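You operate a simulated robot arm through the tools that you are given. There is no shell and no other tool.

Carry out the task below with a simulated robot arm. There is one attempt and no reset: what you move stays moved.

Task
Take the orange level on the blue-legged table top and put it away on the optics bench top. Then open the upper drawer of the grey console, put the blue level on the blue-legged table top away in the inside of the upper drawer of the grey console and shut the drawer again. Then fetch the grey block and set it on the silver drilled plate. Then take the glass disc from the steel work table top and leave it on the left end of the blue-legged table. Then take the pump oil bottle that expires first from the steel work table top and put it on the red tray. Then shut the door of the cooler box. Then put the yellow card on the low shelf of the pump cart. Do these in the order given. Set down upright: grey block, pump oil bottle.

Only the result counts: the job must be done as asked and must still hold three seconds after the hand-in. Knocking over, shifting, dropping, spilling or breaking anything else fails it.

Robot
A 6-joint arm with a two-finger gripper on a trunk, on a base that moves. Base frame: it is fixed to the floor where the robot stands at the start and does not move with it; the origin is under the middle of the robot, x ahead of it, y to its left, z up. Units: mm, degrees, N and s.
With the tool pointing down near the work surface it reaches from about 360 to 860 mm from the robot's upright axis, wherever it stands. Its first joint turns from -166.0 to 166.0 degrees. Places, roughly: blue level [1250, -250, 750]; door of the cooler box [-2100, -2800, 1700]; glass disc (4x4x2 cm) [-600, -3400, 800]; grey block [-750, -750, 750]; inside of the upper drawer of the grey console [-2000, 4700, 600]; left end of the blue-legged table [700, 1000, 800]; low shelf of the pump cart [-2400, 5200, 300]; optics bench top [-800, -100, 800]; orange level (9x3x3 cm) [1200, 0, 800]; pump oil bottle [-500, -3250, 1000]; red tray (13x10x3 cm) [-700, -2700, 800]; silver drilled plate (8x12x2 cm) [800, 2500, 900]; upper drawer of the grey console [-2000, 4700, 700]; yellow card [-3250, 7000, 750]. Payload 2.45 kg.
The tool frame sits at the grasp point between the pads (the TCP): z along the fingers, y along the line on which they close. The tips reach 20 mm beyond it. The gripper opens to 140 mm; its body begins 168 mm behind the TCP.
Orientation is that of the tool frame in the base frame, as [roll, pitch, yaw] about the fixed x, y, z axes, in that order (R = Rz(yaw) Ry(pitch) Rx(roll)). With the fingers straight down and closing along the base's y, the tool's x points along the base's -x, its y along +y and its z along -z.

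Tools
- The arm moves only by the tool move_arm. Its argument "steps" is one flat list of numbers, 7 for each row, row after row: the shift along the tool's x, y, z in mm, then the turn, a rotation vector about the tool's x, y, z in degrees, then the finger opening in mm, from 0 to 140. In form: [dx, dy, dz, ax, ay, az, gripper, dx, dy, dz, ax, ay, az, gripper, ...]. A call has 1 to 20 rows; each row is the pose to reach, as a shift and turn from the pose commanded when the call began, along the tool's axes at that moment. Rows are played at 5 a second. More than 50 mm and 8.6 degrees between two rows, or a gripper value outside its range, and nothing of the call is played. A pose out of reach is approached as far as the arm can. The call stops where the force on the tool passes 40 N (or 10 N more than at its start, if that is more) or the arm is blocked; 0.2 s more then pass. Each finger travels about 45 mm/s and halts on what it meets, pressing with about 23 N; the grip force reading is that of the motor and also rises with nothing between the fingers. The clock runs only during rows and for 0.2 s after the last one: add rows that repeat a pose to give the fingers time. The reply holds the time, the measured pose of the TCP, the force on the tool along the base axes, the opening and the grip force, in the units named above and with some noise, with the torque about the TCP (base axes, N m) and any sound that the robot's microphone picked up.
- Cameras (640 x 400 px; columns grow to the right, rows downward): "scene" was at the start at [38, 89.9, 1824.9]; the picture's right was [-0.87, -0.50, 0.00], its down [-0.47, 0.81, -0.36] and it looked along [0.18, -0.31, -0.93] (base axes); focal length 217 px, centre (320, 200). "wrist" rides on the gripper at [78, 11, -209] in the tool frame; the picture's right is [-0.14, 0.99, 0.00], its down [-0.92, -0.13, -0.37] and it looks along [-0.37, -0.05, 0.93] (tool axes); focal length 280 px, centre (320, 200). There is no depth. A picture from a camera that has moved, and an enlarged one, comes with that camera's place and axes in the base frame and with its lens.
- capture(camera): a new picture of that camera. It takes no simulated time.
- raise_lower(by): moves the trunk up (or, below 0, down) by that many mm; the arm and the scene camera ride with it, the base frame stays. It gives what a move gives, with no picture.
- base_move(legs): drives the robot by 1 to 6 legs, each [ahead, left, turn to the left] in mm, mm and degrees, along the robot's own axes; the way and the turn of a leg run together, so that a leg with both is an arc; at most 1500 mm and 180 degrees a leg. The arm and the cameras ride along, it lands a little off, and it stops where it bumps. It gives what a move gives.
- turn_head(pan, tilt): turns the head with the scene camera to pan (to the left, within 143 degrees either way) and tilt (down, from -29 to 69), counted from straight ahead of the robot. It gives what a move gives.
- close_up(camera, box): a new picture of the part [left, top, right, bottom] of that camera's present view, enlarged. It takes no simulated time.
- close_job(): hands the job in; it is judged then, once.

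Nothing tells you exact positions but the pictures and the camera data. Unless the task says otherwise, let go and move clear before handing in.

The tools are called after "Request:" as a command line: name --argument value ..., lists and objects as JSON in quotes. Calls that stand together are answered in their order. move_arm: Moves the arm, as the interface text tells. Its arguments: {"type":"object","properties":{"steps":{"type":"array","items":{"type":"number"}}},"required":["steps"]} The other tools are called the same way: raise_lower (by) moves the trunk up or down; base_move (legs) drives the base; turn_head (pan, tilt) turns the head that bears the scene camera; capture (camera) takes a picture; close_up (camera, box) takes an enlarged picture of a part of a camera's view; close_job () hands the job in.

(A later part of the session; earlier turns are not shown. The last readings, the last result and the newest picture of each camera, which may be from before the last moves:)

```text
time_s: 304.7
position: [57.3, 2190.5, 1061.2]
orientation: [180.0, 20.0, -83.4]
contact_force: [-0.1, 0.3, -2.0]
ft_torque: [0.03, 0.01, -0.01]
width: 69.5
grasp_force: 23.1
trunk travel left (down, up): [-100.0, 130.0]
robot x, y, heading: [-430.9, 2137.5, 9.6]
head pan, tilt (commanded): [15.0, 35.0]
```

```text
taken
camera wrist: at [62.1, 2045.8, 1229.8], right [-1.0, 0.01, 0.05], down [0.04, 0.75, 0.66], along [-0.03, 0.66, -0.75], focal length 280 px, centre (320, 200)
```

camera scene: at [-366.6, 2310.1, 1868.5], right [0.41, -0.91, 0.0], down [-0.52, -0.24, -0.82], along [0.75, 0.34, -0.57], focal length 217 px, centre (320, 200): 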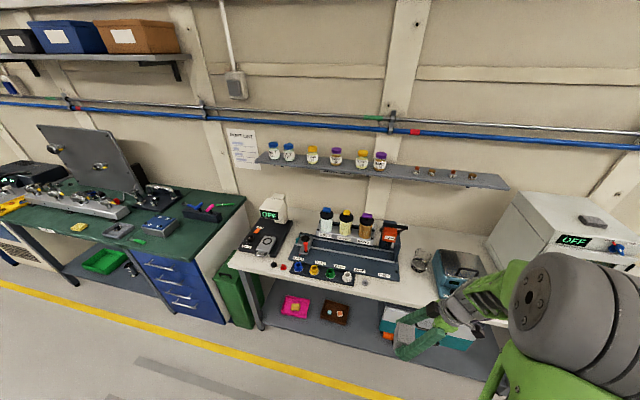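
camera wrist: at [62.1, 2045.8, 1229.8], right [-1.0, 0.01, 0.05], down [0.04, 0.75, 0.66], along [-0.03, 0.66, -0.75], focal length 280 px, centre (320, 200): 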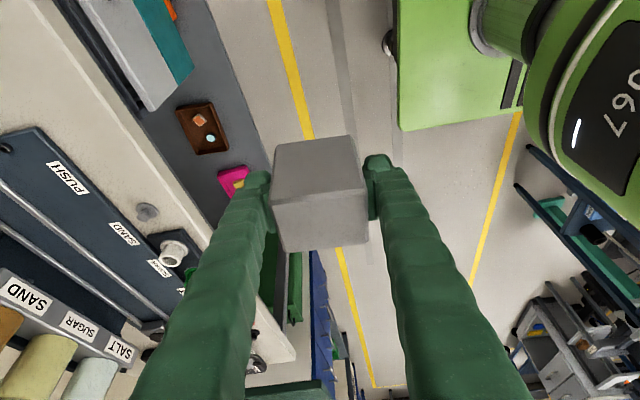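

I'll come closer and raise the trunk to look over the jars at the plate.

Request:
base_move --legs '[[280, 0, 0]]'

Request:
raise_lower --by 125

Request:
turn_head --pan -5 --tilt 45

Request:
capture --camera "scene"

Request:
close_up --camera "scene" --box '[220, 160, 380, 290]'

```text
time_s: 306.7
position: [329.6, 2236.4, 1060.6]
orientation: [-179.9, 20.1, -83.4]
contact_force: [0.2, 0.8, -2.0]
ft_torque: [-0.06, 0.04, 0.04]
width: 69.8
grasp_force: 23.0
trunk travel left (down, up): [-100.0, 130.0]
robot x, y, heading: [-161.7, 2179.4, 9.6]
head pan, tilt (commanded): [15.0, 35.0]
```

```text
time_s: 308.2
position: [328.9, 2237.5, 1185.4]
orientation: [180.0, 20.0, -83.4]
contact_force: [0.0, -0.6, -3.8]
ft_torque: [0.0, 0.01, -0.01]
width: 69.7
grasp_force: 23.3
trunk travel left (down, up): [-225.0, 5.0]
robot x, y, heading: [-160.7, 2182.4, 9.4]
head pan, tilt (commanded): [15.0, 35.0]
```

```text
time_s: 309.0
position: [330.2, 2237.1, 1185.8]
orientation: [-179.9, 19.9, -83.4]
contact_force: [0.3, 0.5, -2.6]
ft_torque: [0.02, 0.01, 0.03]
width: 69.8
grasp_force: 23.2
trunk travel left (down, up): [-225.0, 5.0]
robot x, y, heading: [-162.2, 2179.5, 9.5]
head pan, tilt (commanded): [-5.0, 45.0]
```

```text
taken
camera scene: at [-92.7, 2325.8, 1978.7], right [0.08, -1.0, 0.0], down [-0.7, -0.06, -0.71], along [0.71, 0.06, -0.71], focal length 217 px, centre (320, 200)
```

scene: 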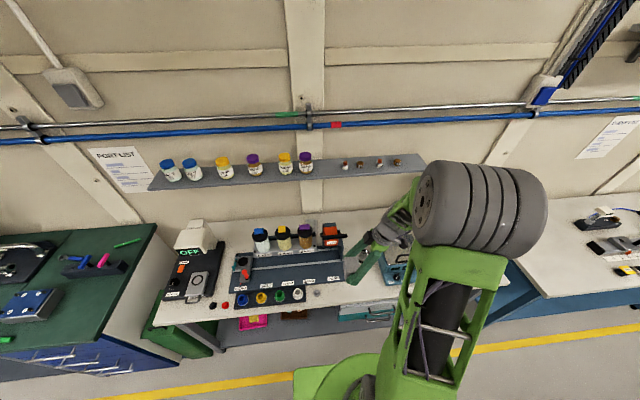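

```text
3.08 times, centred on (300, 225) of scene
camera zoom: at [-92.7, 2325.8, 1978.7], right [0.08, -1.0, 0.0], down [-0.7, -0.06, -0.71], along [0.71, 0.06, -0.71], focal length 669 px, centre (382, 123)
```

zoom: 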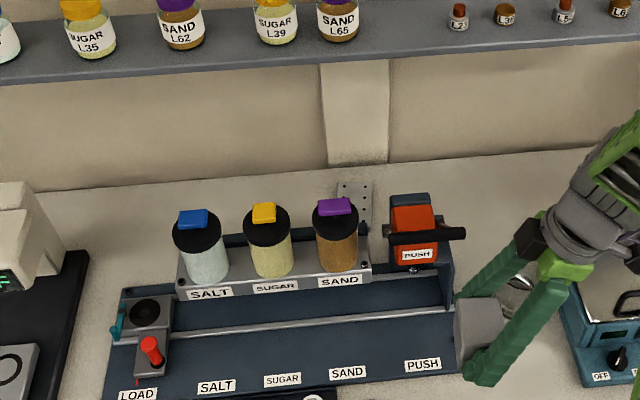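

Request:
close_up --camera "scene" --box '[280, 190, 350, 250]'

```text
6.67 times, centred on (315, 220) of scene
camera zoom: at [-92.7, 2325.8, 1978.7], right [0.08, -1.0, 0.0], down [-0.7, -0.06, -0.71], along [0.71, 0.06, -0.71], focal length 1449 px, centre (353, 67)
```

zoom: 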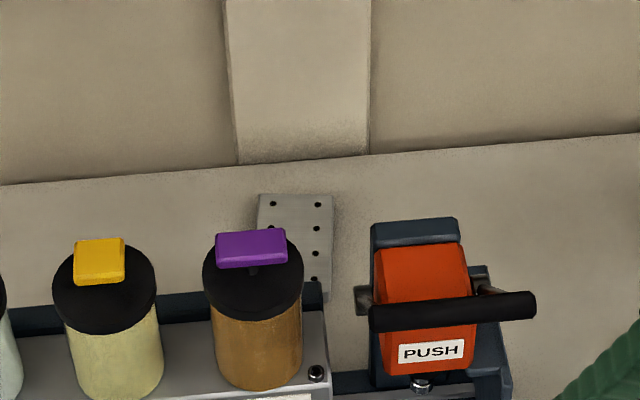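

The plate (about 78×120 mm) lies centred near (814, 2459), behind the SAND jar and under the wall shelf. I need the shelf's height, so I'll view its end from two trunk heights.

Request:
close_up --camera "scene" --box '[240, 130, 440, 200]'

Request:
raise_lower --by -200

Request:
close_up --camera "scene" --box '[240, 100, 440, 170]'

Request:
capture --camera "scene"

```text
3.20 times, centred on (340, 165) of scene
camera zoom: at [-92.7, 2325.8, 1978.7], right [0.08, -1.0, 0.0], down [-0.7, -0.06, -0.71], along [0.71, 0.06, -0.71], focal length 696 px, centre (256, 312)
```

zoom: 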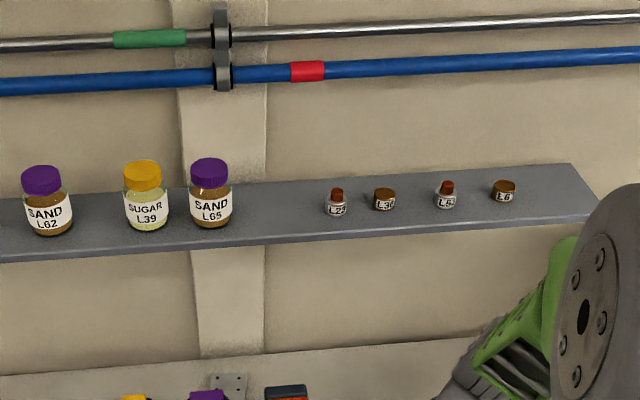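

```text
time_s: 311.2
position: [329.3, 2238.2, 985.5]
orientation: [180.0, 20.0, -83.4]
contact_force: [-0.4, -0.2, -2.6]
ft_torque: [-0.05, 0.0, 0.02]
width: 70.0
grasp_force: 23.0
trunk travel left (down, up): [-25.0, 205.0]
robot x, y, heading: [-162.4, 2182.2, 9.5]
head pan, tilt (commanded): [-5.0, 45.0]
```

```text
3.20 times, centred on (340, 135) of scene
camera zoom: at [-92.8, 2325.7, 1778.8], right [0.08, -1.0, 0.0], down [-0.7, -0.06, -0.71], along [0.7, 0.06, -0.71], focal length 696 px, centre (256, 408)
```

zoom: 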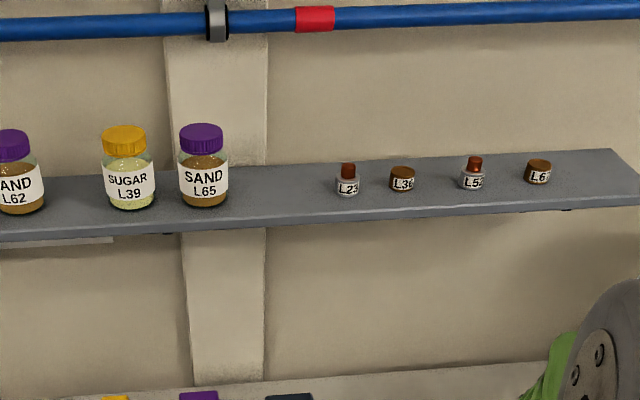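

```text
taken
camera scene: at [-92.8, 2325.7, 1778.8], right [0.08, -1.0, 0.0], down [-0.7, -0.06, -0.71], along [0.7, 0.06, -0.71], focal length 217 px, centre (320, 200)
```

scene: 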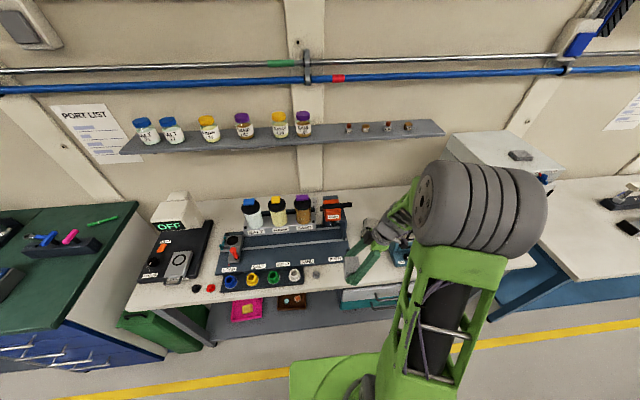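

Shelf underside is near z≈1260 with its front edge at about 1157 mm along the table normal. I'll return the trunk to its normal height and close in to the table.

Request:
raise_lower --by 75

Request:
base_move --legs '[[170, -27, 0]]'

Request:
capture --camera "scene"

Request:
capture --camera "wrist"

```text
time_s: 312.3
position: [330.5, 2237.6, 1059.4]
orientation: [-180.0, 20.0, -83.4]
contact_force: [-0.4, -0.9, -2.8]
ft_torque: [0.04, 0.03, -0.02]
width: 69.8
grasp_force: 22.7
trunk travel left (down, up): [-100.0, 130.0]
robot x, y, heading: [-158.3, 2180.7, 9.7]
head pan, tilt (commanded): [-5.0, 45.0]
```

```text
time_s: 313.8
position: [504.6, 2237.4, 1060.0]
orientation: [179.9, 20.0, -83.5]
contact_force: [0.0, 0.0, -2.0]
ft_torque: [0.02, 0.06, 0.06]
width: 70.0
grasp_force: 23.1
trunk travel left (down, up): [-100.0, 130.0]
robot x, y, heading: [10.9, 2184.2, 9.2]
head pan, tilt (commanded): [-5.0, 45.0]
```

```text
taken
camera scene: at [82.5, 2327.7, 1853.6], right [0.08, -1.0, 0.0], down [-0.71, -0.05, -0.71], along [0.7, 0.05, -0.71], focal length 217 px, centre (320, 200)
```

scene: 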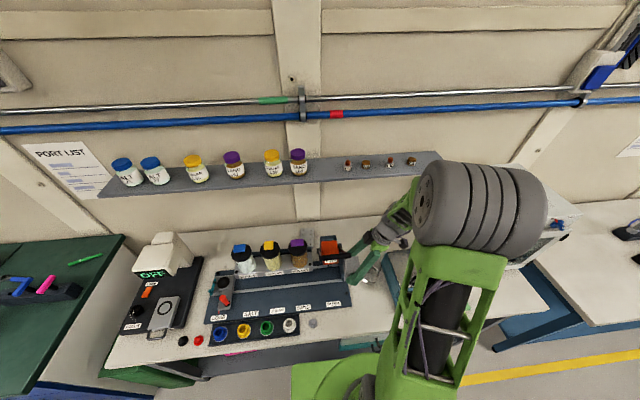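

```text
taken
camera wrist: at [509.3, 2092.7, 1229.3], right [-1.0, 0.02, 0.05], down [0.04, 0.75, 0.66], along [-0.02, 0.66, -0.75], focal length 280 px, centre (320, 200)
```

wrist: 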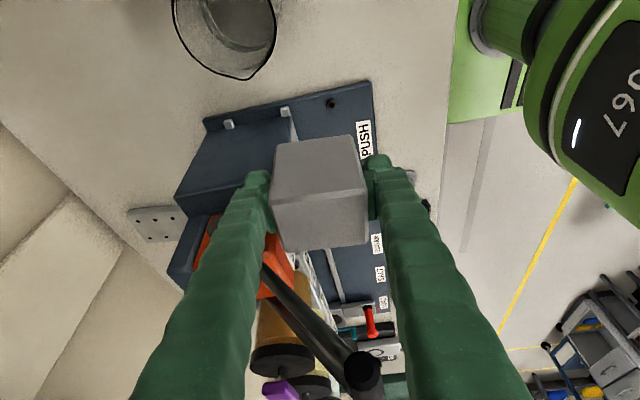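

The wrist view corrects me: this table is higher (~846), the plate's top is at z≈866 and centred near (772, 2454), and a lever handle rises close by. I'll inspect the hand's own shape before planning the entry.

Request:
close_up --camera "scene" --box '[330, 150, 450, 290]'

Request:
close_up --camera "wrist" --box '[60, 60, 420, 400]'

```text
2.86 times, centred on (390, 220) of scene
camera zoom: at [82.5, 2327.7, 1853.6], right [0.08, -1.0, 0.0], down [-0.71, -0.05, -0.71], along [0.7, 0.05, -0.71], focal length 621 px, centre (120, 143)
```

zoom: 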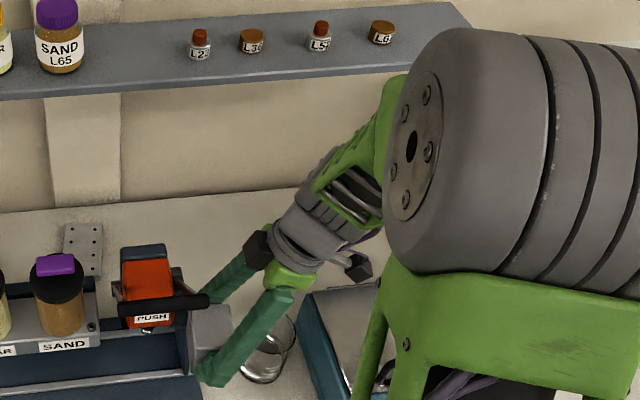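

```text
1.18 times, centred on (240, 230) of wrist
camera zoom: at [509.3, 2092.7, 1229.3], right [-1.0, 0.02, 0.05], down [0.04, 0.75, 0.66], along [-0.02, 0.66, -0.75], focal length 330 px, centre (414, 165)
```

zoom: 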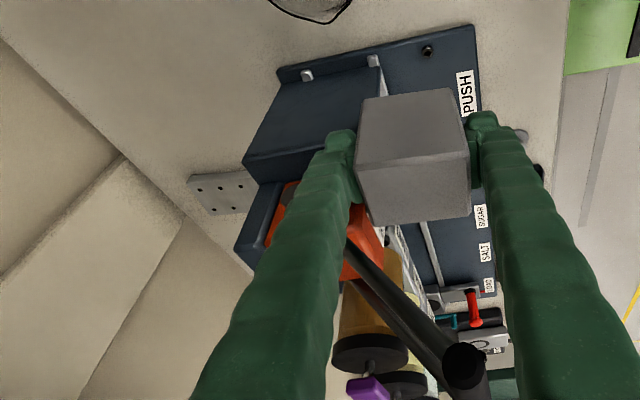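

There is a shelf overhead and jars in front, so a steeper sideways tilt is needed for the plate. I'll first set the block down on clear table near (450, 2130) to re-grip it at 45°.

Request:
move_arm --steps '[24, 17, -9, 0, 0, 0, 40, 47, 33, -17, 0, 0, 0, 40, 71, 50, -26, 0, 0, 0, 40, 94, 66.7, -34.3, 0, 0, 0, 40, 94, 66.7, -34.3, 0, 0, 0, 40]'

Request:
capture --camera "wrist"

Request:
capture --camera "scene"

```text
time_s: 315.0
position: [448.4, 2132.6, 1058.7]
orientation: [179.9, 20.0, -83.4]
contact_force: [0.9, -0.2, -2.9]
ft_torque: [0.02, -0.02, -0.02]
width: 70.1
grasp_force: 23.0
trunk travel left (down, up): [-100.0, 130.0]
robot x, y, heading: [14.0, 2181.9, 9.4]
head pan, tilt (commanded): [-5.0, 45.0]
```

```text
taken
camera wrist: at [453.6, 1986.8, 1229.2], right [-1.0, 0.02, 0.05], down [0.04, 0.75, 0.66], along [-0.02, 0.66, -0.75], focal length 280 px, centre (320, 200)
```

wrist: 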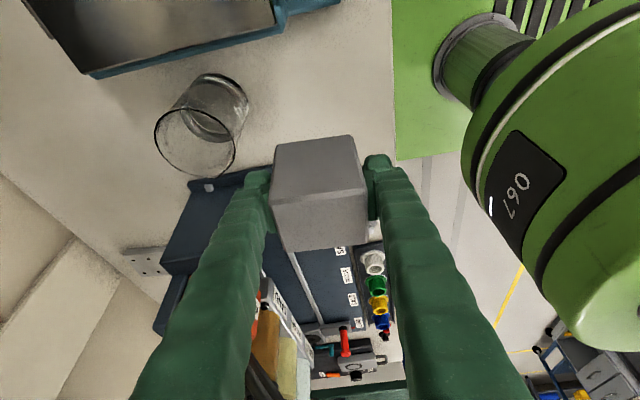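

```text
taken
camera scene: at [81.1, 2327.8, 1853.7], right [0.08, -1.0, 0.0], down [-0.71, -0.05, -0.71], along [0.7, 0.05, -0.71], focal length 217 px, centre (320, 200)
```

scene: 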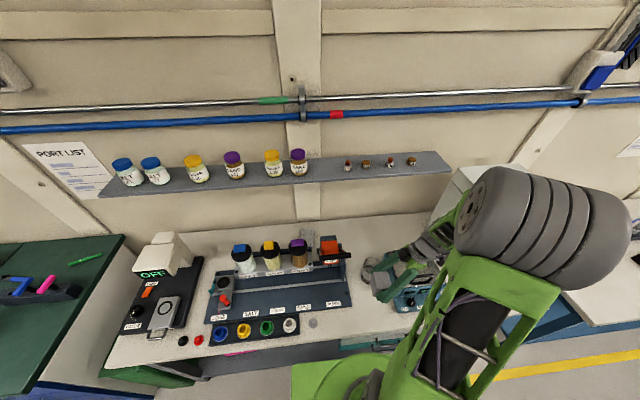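

Clear spot below. Lowering the block to the table gently.

Request:
move_arm --steps '[11.8, 17.9, 38.3, 0, 0, 0, 40, 25, 17.9, 75, 0, 0, 0, 40, 39.1, 17.9, 113.5, 0, 0, 0, 40, 47.7, 17.9, 137, 0, 0, 0, 40, 50, 17.9, 143, 0, 0, 0, 40, 51.5, 17.9, 147, 0, 0, 0, 40, 53, 17.9, 151, 0, 0, 0, 40, 54.3, 17.9, 155, 0, 0, 0, 40, 55.7, 17.9, 159, 0, 0, 0, 40, 57, 17.9, 162, 0, 0, 0, 40, 58, 17.9, 165, 0, 0, 0, 40, 59, 17.9, 168, 0, 0, 0, 40, 60, 17.9, 171, 0, 0, 0, 40]'

Request:
capture --camera "wrist"

```text
time_s: 317.8
position: [429.9, 2131.4, 881.6]
orientation: [-179.9, 20.2, -83.6]
contact_force: [-2.5, -1.1, 14.1]
ft_torque: [-0.34, 0.27, -0.09]
width: 70.0
grasp_force: 23.4
trunk travel left (down, up): [-100.0, 130.0]
robot x, y, heading: [12.6, 2186.5, 9.7]
head pan, tilt (commanded): [-5.0, 45.0]
stopped in row 13: the force on the tool passed its limit at 43 N (the readings are from after the stop); the commanded pose is now the measured one
```

```text
taken
camera wrist: at [434.4, 1985.2, 1051.1], right [-1.0, 0.02, 0.05], down [0.04, 0.75, 0.66], along [-0.02, 0.66, -0.75], focal length 280 px, centre (320, 200)
```

wrist: 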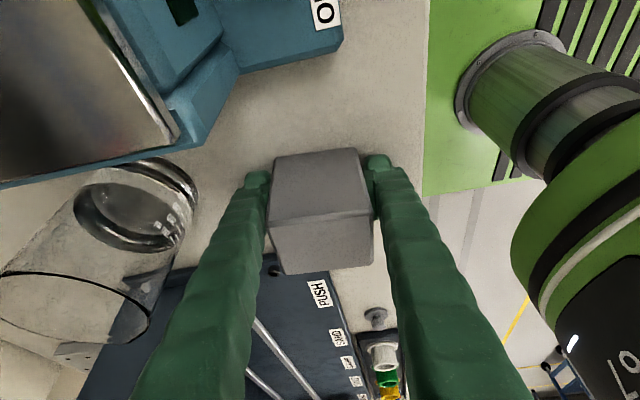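

The hot plate is too close for a 45° tilt here, so I'll lift the block and shift it to about (388, 2210), nearer the table's front edge.

Request:
move_arm --steps '[-4, 0, -11, 0, 0, 0, 40, -8.6, 0, -23.5, 0, 0, 0, 40, -34, 11, -14, 0, 0, 0, 40, -60, 22, -4, 0, 0, 0, 40, -86.8, 32.9, 5, 0, 0, 0, 40, -86.8, 32.9, 5, 0, 0, 0, 40, -82, 32.9, 18, 0, 0, 0, 40, -79, 32.9, 26, 0, 0, 0, 40, -78.2, 32.9, 28.5, 0, 0, 0, 40, -77.5, 32.9, 30.4, 0, 0, 0, 40]'

Request:
capture --camera "wrist"

```text
time_s: 320.0
position: [405.4, 2205.4, 895.6]
orientation: [179.1, 19.9, -83.8]
contact_force: [-0.2, -0.8, -2.5]
ft_torque: [0.01, 0.03, 0.01]
width: 69.5
grasp_force: 22.9
out of reach, approached as far as the arm can: row 5, 6, 7, 8, 9, 10
trunk travel left (down, up): [-100.0, 130.0]
robot x, y, heading: [10.8, 2183.5, 9.3]
head pan, tilt (commanded): [-5.0, 45.0]
```

```text
taken
camera wrist: at [413.4, 2059.8, 1065.7], right [-1.0, 0.02, 0.06], down [0.05, 0.75, 0.66], along [-0.04, 0.66, -0.75], focal length 280 px, centre (320, 200)
```

wrist: 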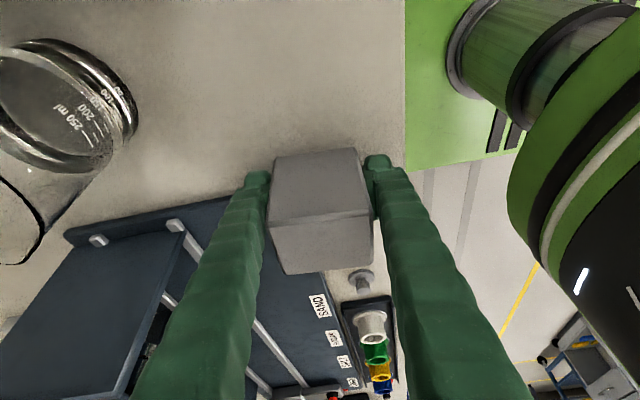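

Too close to the robot's axis. I'll back the base 80 mm and try again.

Request:
base_move --legs '[[-80, 0, 0]]'

Request:
move_arm --steps '[0, -20, 0, 0.8, 0, 0, 40, 0, -40, 0, 0.8, 0, 0, 40, 0, -58, 0, 0.8, 0, 0, 40, 0, -58, 0, 0.8, 0, 0, 40]'

Request:
capture --camera "wrist"

```text
time_s: 321.0
position: [324.3, 2191.7, 896.1]
orientation: [179.0, 19.9, -83.7]
contact_force: [-0.2, -0.3, -1.6]
ft_torque: [0.03, -0.06, -0.02]
width: 70.0
grasp_force: 23.0
trunk travel left (down, up): [-100.0, 130.0]
robot x, y, heading: [-68.7, 2170.0, 9.6]
head pan, tilt (commanded): [-5.0, 45.0]
```

```text
time_s: 322.0
position: [383.4, 2200.7, 895.2]
orientation: [179.9, 19.9, -83.7]
contact_force: [0.1, 0.1, -3.8]
ft_torque: [0.0, -0.02, -0.01]
width: 69.7
grasp_force: 23.0
trunk travel left (down, up): [-100.0, 130.0]
robot x, y, heading: [-66.6, 2168.5, 9.7]
head pan, tilt (commanded): [-5.0, 45.0]
```

```text
taken
camera wrist: at [389.3, 2055.2, 1065.2], right [-1.0, 0.02, 0.05], down [0.05, 0.75, 0.66], along [-0.03, 0.66, -0.75], focal length 280 px, centre (320, 200)
```

wrist: 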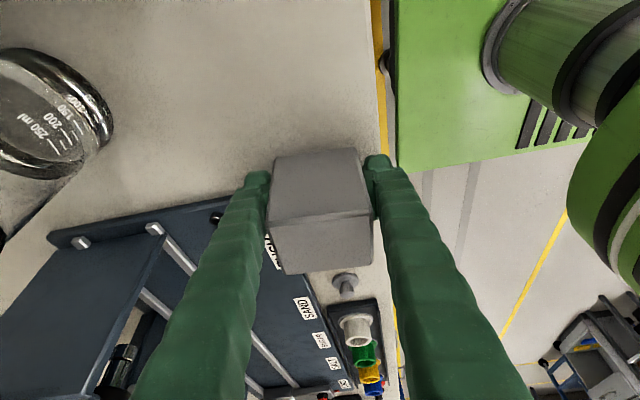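

Block now clear of the rack base. Lowering to the table and releasing.

Request:
move_arm --steps '[1.4, 0, 3.8, 0, 0, 0, 40, 2.7, 0, 7.5, 0, 0, 0, 40, 3.8, 0, 10.3, 0, 0, 0, 40, 4.5, 0, 12.2, 0, 0, 0, 40, 5.1, 0, 14.1, 0, 0, 0, 40, 5.8, 0, 16, 0, 0, 0, 40, 6.5, 0, 17.9, 0, 0, 0, 40, 7.2, 0, 19.8, 0, 0, 0, 40]'

Request:
capture --camera "wrist"

```text
time_s: 323.0
position: [382.5, 2199.0, 887.1]
orientation: [-180.0, 20.0, -83.5]
contact_force: [-7.6, -3.5, 23.7]
ft_torque: [0.38, -1.09, -0.04]
width: 70.1
grasp_force: 23.0
trunk travel left (down, up): [-100.0, 130.0]
robot x, y, heading: [-65.6, 2168.1, 9.5]
head pan, tilt (commanded): [-5.0, 45.0]
stopped in row 4: the force on the tool passed its limit at 45 N (the readings are from after the stop); the commanded pose is now the measured one
```

```text
taken
camera wrist: at [387.9, 2053.8, 1055.9], right [-1.0, 0.02, 0.05], down [0.04, 0.75, 0.66], along [-0.02, 0.66, -0.75], focal length 280 px, centre (320, 200)
```

wrist: 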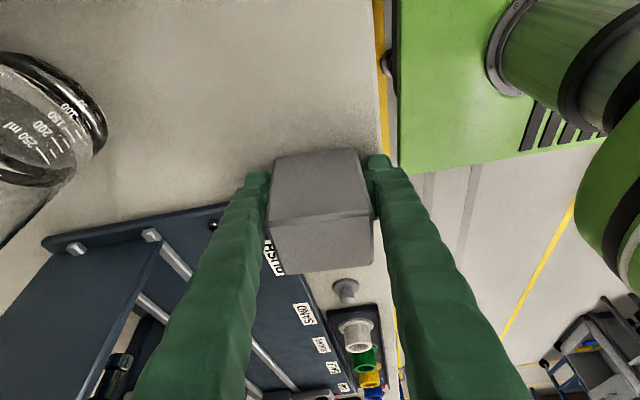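

The torque shows the far finger touching the rack base's corner, so I'll lift and shift the block 50 mm to the right.

Request:
move_arm --steps '[-2.5, 0, -7, 0, 0, 0, 40, -5.1, 0, -14.1, 0, 0, 0, 40, 18, 4, -22, 0, 0, 0, 40, 41.3, 8.6, -31.1, 0, 0, 0, 40, 41.3, 8.6, -31.1, 0, 0, 0, 40, 44, 8.6, -23, 0, 0, 0, 40, 46, 8.6, -17, 0, 0, 0, 40, 47, 8.6, -14.5, 0, 0, 0, 40, 47.8, 8.6, -12.3, 0, 0, 0, 40, 48.5, 8.6, -10.4, 0, 0, 0, 40, 49.2, 8.6, -8.5, 0, 0, 0, 40, 49.9, 8.6, -6.6, 0, 0, 0, 40, 50.6, 8.6, -4.7, 0, 0, 0, 40]'

Request:
capture --camera "wrist"

```text
time_s: 325.2
position: [382.7, 2150.7, 882.4]
orientation: [-179.8, 20.2, -83.5]
contact_force: [-5.4, -3.4, 26.4]
ft_torque: [-0.69, 0.67, 0.13]
width: 69.7
grasp_force: 23.2
trunk travel left (down, up): [-100.0, 130.0]
robot x, y, heading: [-65.6, 2172.0, 9.5]
head pan, tilt (commanded): [-5.0, 45.0]
stopped in row 10: the force on the tool passed its limit at 45 N (the readings are from after the stop); the commanded pose is now the measured one
```

```text
taken
camera wrist: at [385.7, 2003.7, 1050.7], right [-1.0, 0.02, 0.04], down [0.04, 0.75, 0.66], along [-0.02, 0.67, -0.75], focal length 280 px, centre (320, 200)
```

wrist: 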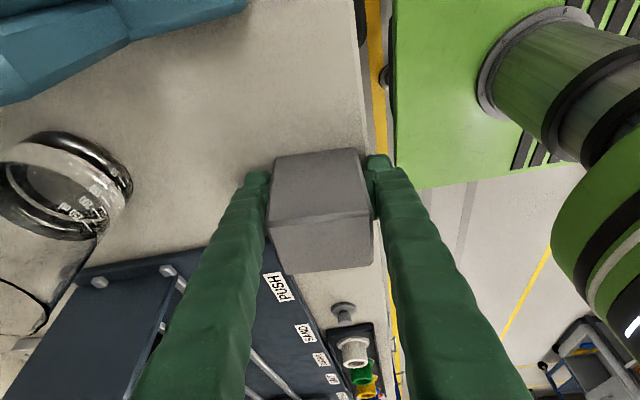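

The block rests on the table. I'll release it, steepen the tilt to 45°, and look.

Request:
move_arm --steps '[-0.5, 0, -1.4, 0, 0, 0, 70, -0.5, 0, -1.4, 0, 0, 0, 90, -0.5, 0, -1.4, 0, 0, 0, 105, -0.5, 0, -1.4, 0, 0, 0, 105, -0.5, 0, -1.4, 0, -6, 0, 105, -0.5, 0, -1.4, 0, -12, 0, 105, -0.5, 0, -1.4, 0, -18, 0, 105, -0.5, 0, -1.4, 0, -25, 0, 105, -0.5, 0, -1.4, 0, -25, 0, 105]'

Request:
capture --camera "wrist"

Request:
close_up --camera "scene" --box '[320, 190, 460, 330]'

```text
time_s: 327.2
position: [382.1, 2149.8, 881.3]
orientation: [-179.8, 45.2, -83.4]
contact_force: [0.7, 1.4, 2.0]
ft_torque: [0.09, -0.11, 0.15]
width: 105.1
grasp_force: 0.3
trunk travel left (down, up): [-100.0, 130.0]
robot x, y, heading: [-67.6, 2170.6, 9.5]
head pan, tilt (commanded): [-5.0, 45.0]
```

```text
taken
camera wrist: at [393.7, 1946.5, 973.3], right [-1.0, -0.01, 0.1], down [0.08, 0.4, 0.91], along [-0.05, 0.92, -0.4], focal length 280 px, centre (320, 200)
```

wrist: 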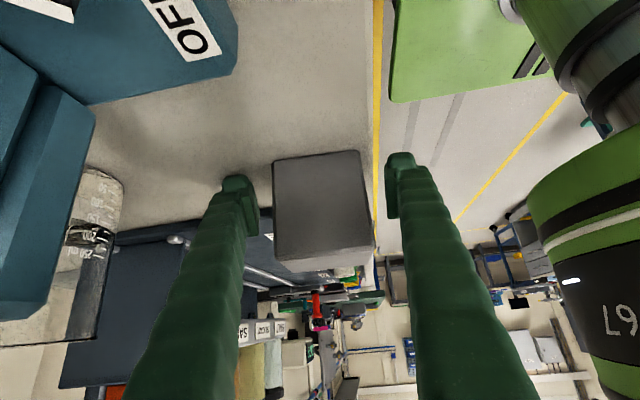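

```text
2.86 times, centred on (390, 260) of scene
camera zoom: at [1.6, 2314.5, 1853.8], right [0.08, -1.0, 0.0], down [-0.7, -0.06, -0.71], along [0.7, 0.06, -0.71], focal length 621 px, centre (120, 29)
```

zoom: 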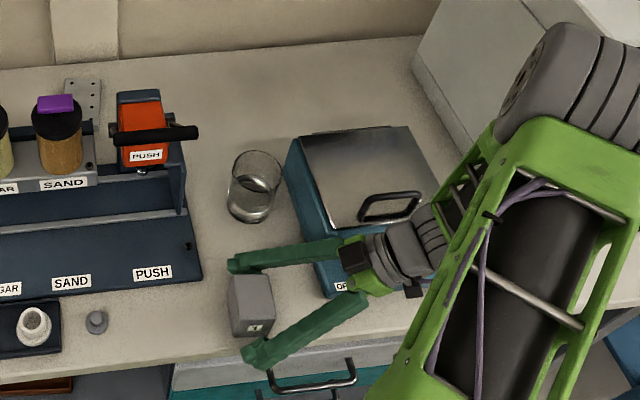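

The 45° pose straddles the block cleanly. Closing and test-lifting straight up.

Request:
move_arm --steps '[0, 0, 0, 0, 0, 0, 85, 0, 0, 0, 0, 0, 0, 65, 0, 0, 0, 0, 0, 0, 40, 0, 0, 0, 0, 0, 0, 40, 0, 0, 0, 0, 0, 0, 40, -2.1, 0, -2.1, 0, 0, 0, 40, -5.7, 0, -5.7, 0, 0, 0, 40, -10.6, 0, -10.6, 0, 0, 0, 40, -17.7, 0, -17.7, 0, 0, 0, 40, -17.7, 0, -17.7, 0, 0, 0, 40]'

Request:
capture --camera "wrist"

Request:
close_up --camera "scene" --box '[320, 190, 460, 330]'

```text
time_s: 328.3
position: [379.6, 2149.3, 883.9]
orientation: [-179.9, 45.4, -83.5]
contact_force: [-2.6, -3.9, 17.1]
ft_torque: [-0.3, 0.3, 0.28]
width: 69.8
grasp_force: 23.0
trunk travel left (down, up): [-100.0, 130.0]
robot x, y, heading: [-65.7, 2170.3, 9.5]
head pan, tilt (commanded): [-5.0, 45.0]
stopped in row 5: the force on the tool passed its limit at 43 N (the readings are from after the stop); the commanded pose is now the measured one
```

```text
taken
camera wrist: at [391.1, 1945.5, 974.6], right [-1.0, -0.01, 0.1], down [0.08, 0.4, 0.91], along [-0.05, 0.92, -0.39], focal length 280 px, centre (320, 200)
```

wrist: 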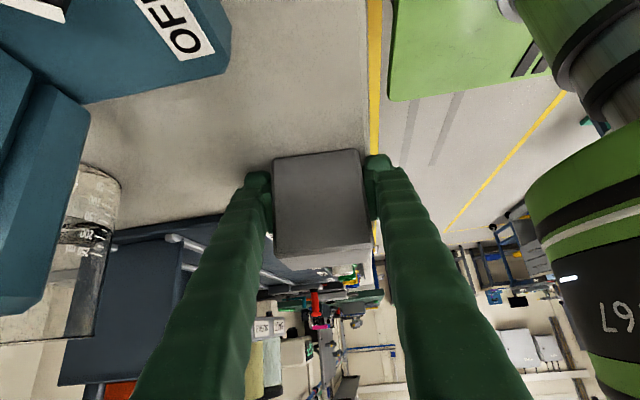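

```text
2.86 times, centred on (390, 260) of scene
camera zoom: at [-0.3, 2313.4, 1853.8], right [0.08, -1.0, 0.0], down [-0.7, -0.05, -0.71], along [0.71, 0.05, -0.71], focal length 621 px, centre (120, 29)
```

zoom: 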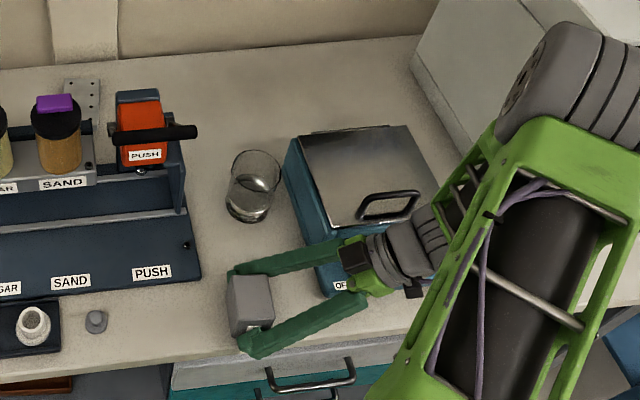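

Gripped at 70 mm. Now the test lift.

Request:
move_arm --steps '[-2.1, 0, -2.1, 0, 0, 0, 40, -5.7, 0, -5.7, 0, 0, 0, 40, -10.6, 0, -10.6, 0, 0, 0, 40, -17.7, 0, -17.7, 0, 0, 0, 40, -28, 0, -28, 0, 0, 0, 40, -28, 0, -28, 0, 0, 0, 40]'

Request:
capture --camera "wrist"

Request:
close_up --camera "scene" --box '[320, 190, 460, 330]'

```text
time_s: 329.7
position: [379.9, 2149.6, 920.8]
orientation: [-179.9, 45.3, -83.6]
contact_force: [-1.1, -0.1, -2.2]
ft_torque: [0.0, 0.0, -0.01]
width: 69.6
grasp_force: 23.1
trunk travel left (down, up): [-100.0, 130.0]
robot x, y, heading: [-69.8, 2169.0, 9.5]
head pan, tilt (commanded): [-5.0, 45.0]
```

```text
taken
camera wrist: at [391.6, 1945.8, 1012.9], right [-1.0, -0.01, 0.1], down [0.08, 0.4, 0.91], along [-0.05, 0.92, -0.39], focal length 280 px, centre (320, 200)
```

wrist: 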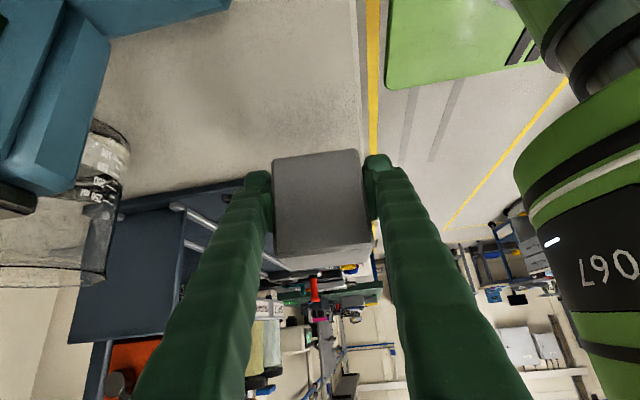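

```text
2.86 times, centred on (390, 260) of scene
camera zoom: at [1.6, 2314.3, 1853.7], right [0.08, -1.0, 0.0], down [-0.71, -0.05, -0.71], along [0.7, 0.05, -0.71], focal length 621 px, centre (120, 29)
```

zoom: 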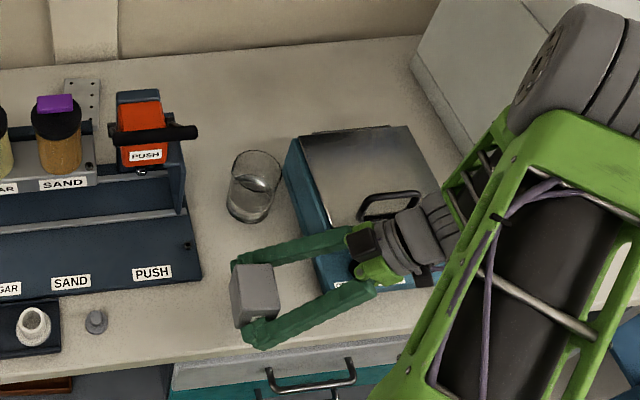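

Held. I'll raise it to about z=1080, bring the base forward again, and turn the hand to align with the plate.

Request:
move_arm --steps '[-25, 0, -25, 0, 0, 0, 40, -50, 0, -50, 0, 0, 0, 40, -75, 0, -75, 0, 0, 0, 40, -100, 0, -99, 0, 0, 0, 40, -113, 0, -112, 0, 0, 0, 40, -113, 0, -112, 4, 0, 4, 40, -113, 0, -112, 8.2, 0, 8.1, 40]'

Request:
base_move --legs '[[80, 0, 0]]'

Request:
capture --camera "wrist"

Request:
capture --camera "scene"

```text
time_s: 331.3
position: [380.1, 2149.1, 1081.2]
orientation: [-180.0, 45.2, -95.2]
contact_force: [-0.4, 0.1, -2.1]
ft_torque: [0.0, 0.01, -0.02]
width: 69.8
grasp_force: 23.4
trunk travel left (down, up): [-100.0, 130.0]
robot x, y, heading: [-66.1, 2169.1, 9.2]
head pan, tilt (commanded): [-5.0, 45.0]
```

```text
time_s: 332.4
position: [460.9, 2162.8, 1080.0]
orientation: [179.9, 45.2, -95.2]
contact_force: [0.8, -0.1, -3.3]
ft_torque: [0.02, 0.09, 0.03]
width: 69.7
grasp_force: 22.7
trunk travel left (down, up): [-100.0, 130.0]
robot x, y, heading: [16.2, 2182.0, 9.3]
head pan, tilt (commanded): [-5.0, 45.0]
```

```text
taken
camera wrist: at [431.0, 1961.0, 1172.0], right [-0.98, 0.19, 0.1], down [0.16, 0.37, 0.91], along [0.13, 0.91, -0.39], focal length 280 px, centre (320, 200)
```

wrist: 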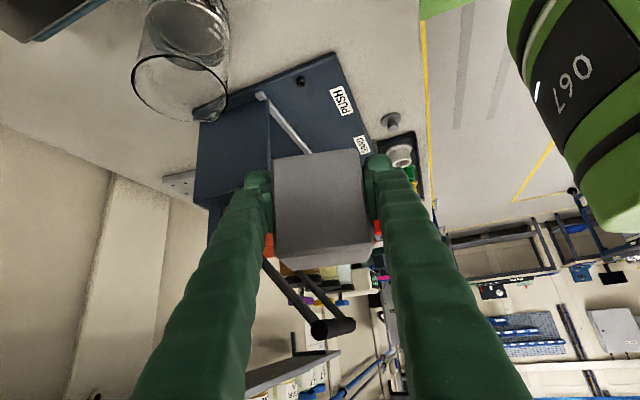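

```text
taken
camera scene: at [82.8, 2327.7, 1853.6], right [0.08, -1.0, 0.0], down [-0.71, -0.05, -0.71], along [0.7, 0.05, -0.71], focal length 217 px, centre (320, 200)
```

scene: 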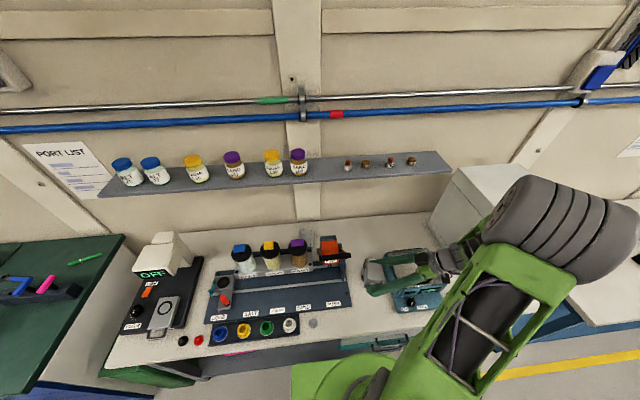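

The lever handle stays well to the left. I'll move forward over the beaker to the entry point behind it, at (760, 2165).

Request:
move_arm --steps '[-2.9, -42.5, 2.9, 0, 0, 0, 40, -5.9, -85, 5.9, 0, 0, 0, 40, -8.8, -127.5, 8.8, 0, 0, 0, 40, -11.7, -170, 11.8, 0, 0, 0, 40, -14.6, -212.6, 14.7, 0, 0, 0, 40, -17.6, -255, 17.7, 0, 0, 0, 40, -20.5, -297.6, 20.6, 0, 0, 0, 40, -20.5, -297.6, 20.6, 0, 0, 0, 40]'

Request:
capture --camera "wrist"

Request:
capture --camera "scene"

```text
time_s: 334.2
position: [758.2, 2165.7, 1080.5]
orientation: [-179.9, 45.3, -95.2]
contact_force: [-0.7, 0.5, -2.2]
ft_torque: [0.01, 0.0, 0.04]
width: 69.9
grasp_force: 23.4
trunk travel left (down, up): [-100.0, 130.0]
robot x, y, heading: [9.1, 2180.8, 9.5]
head pan, tilt (commanded): [-5.0, 45.0]
```

```text
taken
camera wrist: at [727.8, 1963.7, 1171.4], right [-0.98, 0.19, 0.1], down [0.16, 0.37, 0.91], along [0.13, 0.91, -0.39], focal length 280 px, centre (320, 200)
```

wrist: 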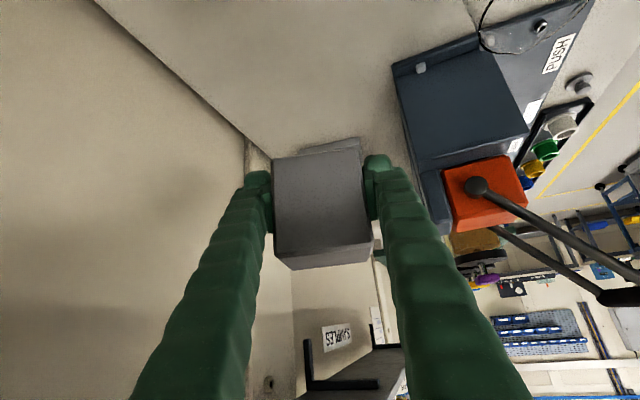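

```text
taken
camera scene: at [80.6, 2327.5, 1853.8], right [0.08, -1.0, 0.0], down [-0.7, -0.05, -0.71], along [0.71, 0.05, -0.71], focal length 217 px, centre (320, 200)
```

scene: 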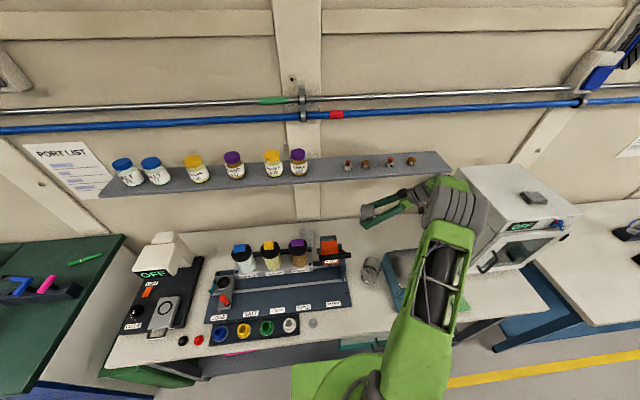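

Request:
close_up --camera "scene" --box '[330, 130, 510, 270]'

Request:
close_up --camera "wrist" --box '[220, 100, 460, 300]'

```text
2.86 times, centred on (420, 200) of scene
camera zoom: at [80.6, 2327.5, 1853.8], right [0.08, -1.0, 0.0], down [-0.7, -0.05, -0.71], along [0.71, 0.05, -0.71], focal length 621 px, centre (34, 200)
```

zoom: 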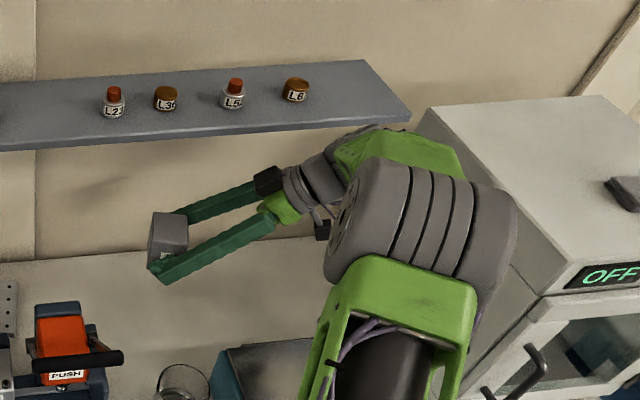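

```text
2.00 times, centred on (340, 200) of wrist
camera zoom: at [727.8, 1963.7, 1171.4], right [-0.98, 0.19, 0.1], down [0.16, 0.37, 0.91], along [0.13, 0.91, -0.39], focal length 561 px, centre (280, 200)
```

zoom: 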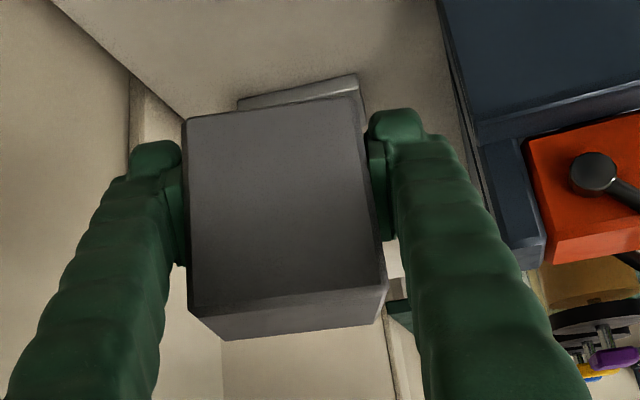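

The plate is visible straight behind the block (x 708–828, y 2417–2494, top z≈866). Descending now to just above plate height.

Request:
move_arm --steps '[21, 0, 21, 0, 0, 0, 40, 43, 0, 42.5, 0, 0, 0, 40, 64, 0, 63.5, 0, 0, 0, 40, 85, 0, 84.5, 0, 0, 0, 40, 106.4, 0, 105.7, 0, 0, 0, 40, 106.4, 0, 105.7, 0, 0, 0, 40]'

Request:
capture --camera "wrist"

Request:
close_up --camera "scene" --box '[270, 130, 510, 290]'

```text
time_s: 335.6
position: [760.1, 2164.5, 929.3]
orientation: [-180.0, 45.4, -95.0]
contact_force: [0.0, -0.3, -1.9]
ft_torque: [0.0, 0.01, 0.01]
width: 70.0
grasp_force: 23.0
trunk travel left (down, up): [-100.0, 130.0]
robot x, y, heading: [14.2, 2182.8, 9.3]
head pan, tilt (commanded): [-5.0, 45.0]
```

```text
taken
camera wrist: at [729.6, 1963.7, 1021.1], right [-0.98, 0.19, 0.1], down [0.16, 0.37, 0.91], along [0.13, 0.91, -0.39], focal length 280 px, centre (320, 200)
```

wrist: 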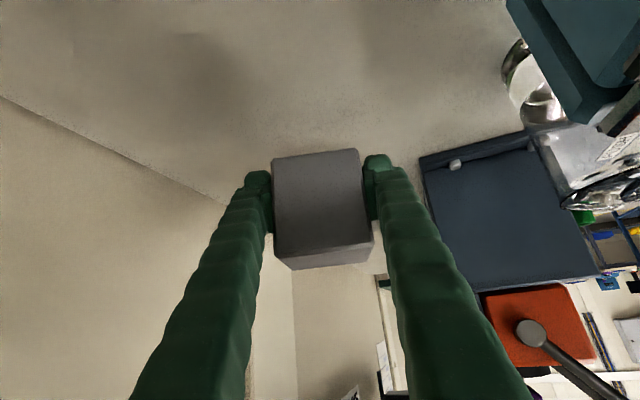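

```text
2.50 times, centred on (390, 210) of scene
camera zoom: at [81.0, 2327.4, 1853.8], right [0.08, -1.0, 0.0], down [-0.7, -0.05, -0.71], along [0.7, 0.05, -0.71], focal length 544 px, centre (145, 175)
```

zoom: 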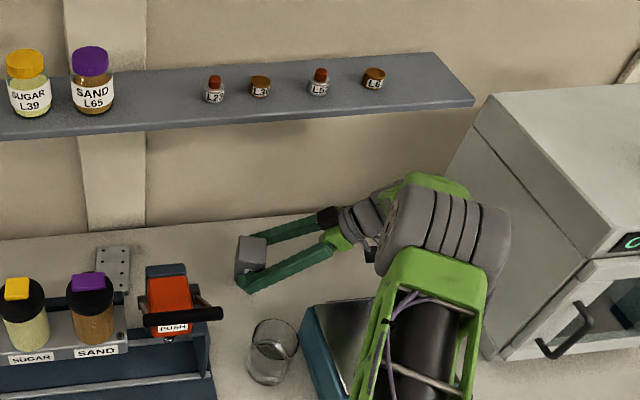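

Block is at corridor height behind the beaker. Sliding left toward the plate, halfway first.

Request:
move_arm --steps '[-20.4, 1.7, 20.6, 0, 0, 0, 40, -40.7, 3.5, 41.2, 0, 0, 0, 40, -61.1, 5.2, 61.7, 0, 0, 0, 40, -81.5, 6.9, 82.3, 0, 0, 0, 40, -101.9, 8.7, 102.9, 0, 0, 0, 40, -122.2, 10.4, 123.5, 0, 0, 0, 40, -142.6, 12.1, 144, 0, 0, 0, 40, -142.6, 12.1, 144, 0, 0, 0, 40]'

Request:
capture --camera "wrist"

Request:
close_up --camera "scene" --box '[270, 130, 510, 290]'

```text
time_s: 337.4
position: [763.9, 2367.4, 931.5]
orientation: [179.9, 45.3, -95.2]
contact_force: [-0.3, 0.5, -2.8]
ft_torque: [0.02, -0.01, -0.05]
width: 69.8
grasp_force: 23.2
trunk travel left (down, up): [-100.0, 130.0]
robot x, y, heading: [11.8, 2189.1, 9.0]
head pan, tilt (commanded): [-5.0, 45.0]
```

```text
taken
camera wrist: at [733.7, 2165.1, 1023.1], right [-0.98, 0.19, 0.1], down [0.16, 0.37, 0.91], along [0.13, 0.91, -0.39], focal length 280 px, centre (320, 200)
```

wrist: 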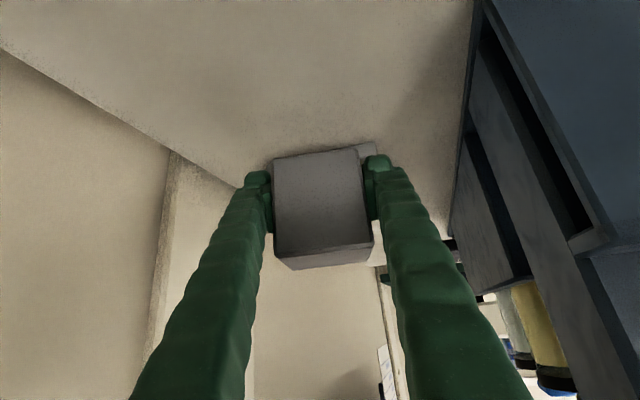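

```text
2.50 times, centred on (390, 210) of scene
camera zoom: at [81.0, 2327.4, 1853.7], right [0.08, -1.0, 0.0], down [-0.71, -0.05, -0.71], along [0.7, 0.05, -0.71], focal length 544 px, centre (145, 175)
```

zoom: 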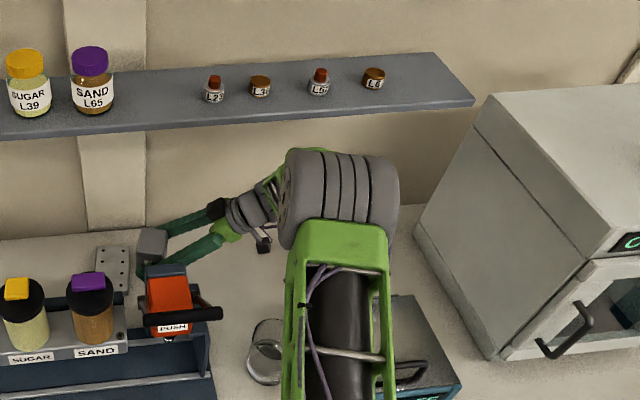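

Clear on all sides; plate's near-right corner reads (706, 2412). Sliding the remaining 85 mm over the plate.

Request:
move_arm --steps '[-15, 1.1, 15, 0, 0, 0, 40, -30, 2.2, 30, 0, 0, 0, 40, -45, 3.3, 45, 0, 0, 0, 40, -59.5, 4.4, 60.1, 0, 0, 0, 40, -59.5, 4.4, 60.1, 0, 0, 0, 40]'

Request:
capture --camera "wrist"

Request:
close_up --camera "scene" --box '[270, 160, 430, 290]'

```text
time_s: 338.6
position: [767.5, 2452.3, 931.2]
orientation: [180.0, 45.3, -95.1]
contact_force: [0.8, 0.3, -2.6]
ft_torque: [0.02, -0.05, -0.01]
width: 69.5
grasp_force: 23.0
trunk travel left (down, up): [-100.0, 130.0]
robot x, y, heading: [11.3, 2182.0, 9.3]
head pan, tilt (commanded): [-5.0, 45.0]
```

```text
taken
camera wrist: at [737.4, 2250.8, 1022.5], right [-0.98, 0.19, 0.1], down [0.16, 0.37, 0.91], along [0.13, 0.91, -0.39], focal length 280 px, centre (320, 200)
```

wrist: 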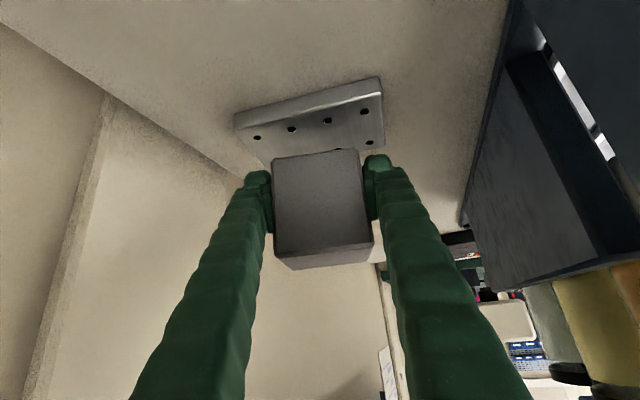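

```text
3.08 times, centred on (350, 225) of scene
camera zoom: at [81.0, 2327.4, 1853.7], right [0.08, -1.0, 0.0], down [-0.71, -0.05, -0.71], along [0.7, 0.05, -0.71], focal length 669 px, centre (228, 123)
```

zoom: 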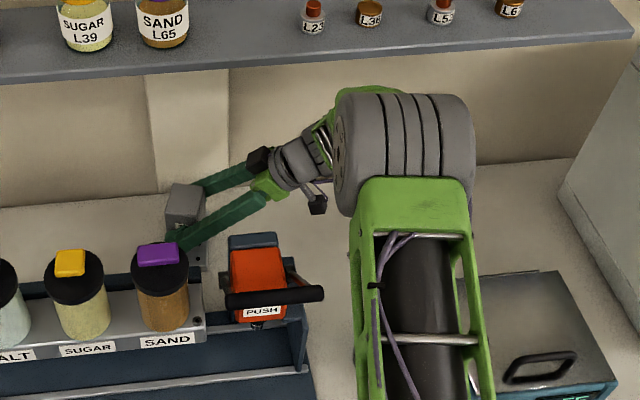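

Directly over the plate: its top now reads z≈881, so only a few mm remain. Lowering in 2 mm steps.

Request:
move_arm --steps '[1.4, 0, 1.4, 0, 0, 0, 40, 2.8, 0, 2.8, 0, 0, 0, 40, 4.3, 0, 4.2, 0, 0, 0, 40, 5.7, 0, 5.6, 0, 0, 0, 40, 7.1, 0, 7, 0, 0, 0, 40, 8.5, 0, 8.5, 0, 0, 0, 40, 9.9, 0, 9.9, 0, 0, 0, 40, 11.4, 0, 11.3, 0, 0, 0, 40]'

Request:
capture --camera "wrist"

```text
time_s: 340.4
position: [768.1, 2453.0, 915.2]
orientation: [-180.0, 45.2, -95.3]
contact_force: [0.1, -0.3, -1.9]
ft_torque: [-0.02, 0.0, 0.01]
width: 69.7
grasp_force: 22.8
trunk travel left (down, up): [-100.0, 130.0]
robot x, y, heading: [12.9, 2182.6, 9.4]
head pan, tilt (commanded): [-5.0, 45.0]
```

```text
taken
camera wrist: at [737.6, 2250.9, 1006.2], right [-0.98, 0.19, 0.1], down [0.16, 0.37, 0.91], along [0.13, 0.91, -0.39], focal length 280 px, centre (320, 200)
```

wrist: 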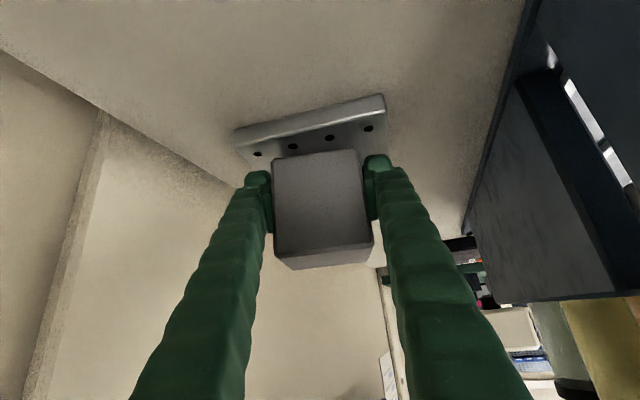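

Not touching yet. Continuing down.

Request:
move_arm --steps '[1.4, 0, 1.4, 0, 0, 0, 40, 2.8, 0, 2.8, 0, 0, 0, 40, 4.3, 0, 4.2, 0, 0, 0, 40, 5.7, 0, 5.6, 0, 0, 0, 40, 7.1, 0, 7, 0, 0, 0, 40, 8.5, 0, 8.5, 0, 0, 0, 40, 9.9, 0, 9.9, 0, 0, 0, 40, 11.4, 0, 11.3, 0, 0, 0, 40]'

Request:
capture --camera "wrist"

```text
time_s: 342.2
position: [768.0, 2452.1, 902.2]
orientation: [-179.8, 45.5, -95.0]
contact_force: [-2.1, 1.7, 13.3]
ft_torque: [0.07, 0.63, -0.05]
width: 69.9
grasp_force: 22.8
trunk travel left (down, up): [-100.0, 130.0]
robot x, y, heading: [14.0, 2183.0, 9.3]
head pan, tilt (commanded): [-5.0, 45.0]
```

```text
taken
camera wrist: at [737.8, 2250.7, 992.6], right [-0.98, 0.19, 0.1], down [0.16, 0.37, 0.92], along [0.13, 0.91, -0.39], focal length 280 px, centre (320, 200)
```

wrist: 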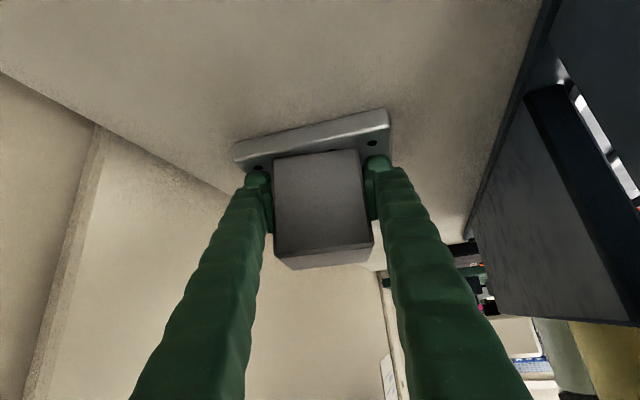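

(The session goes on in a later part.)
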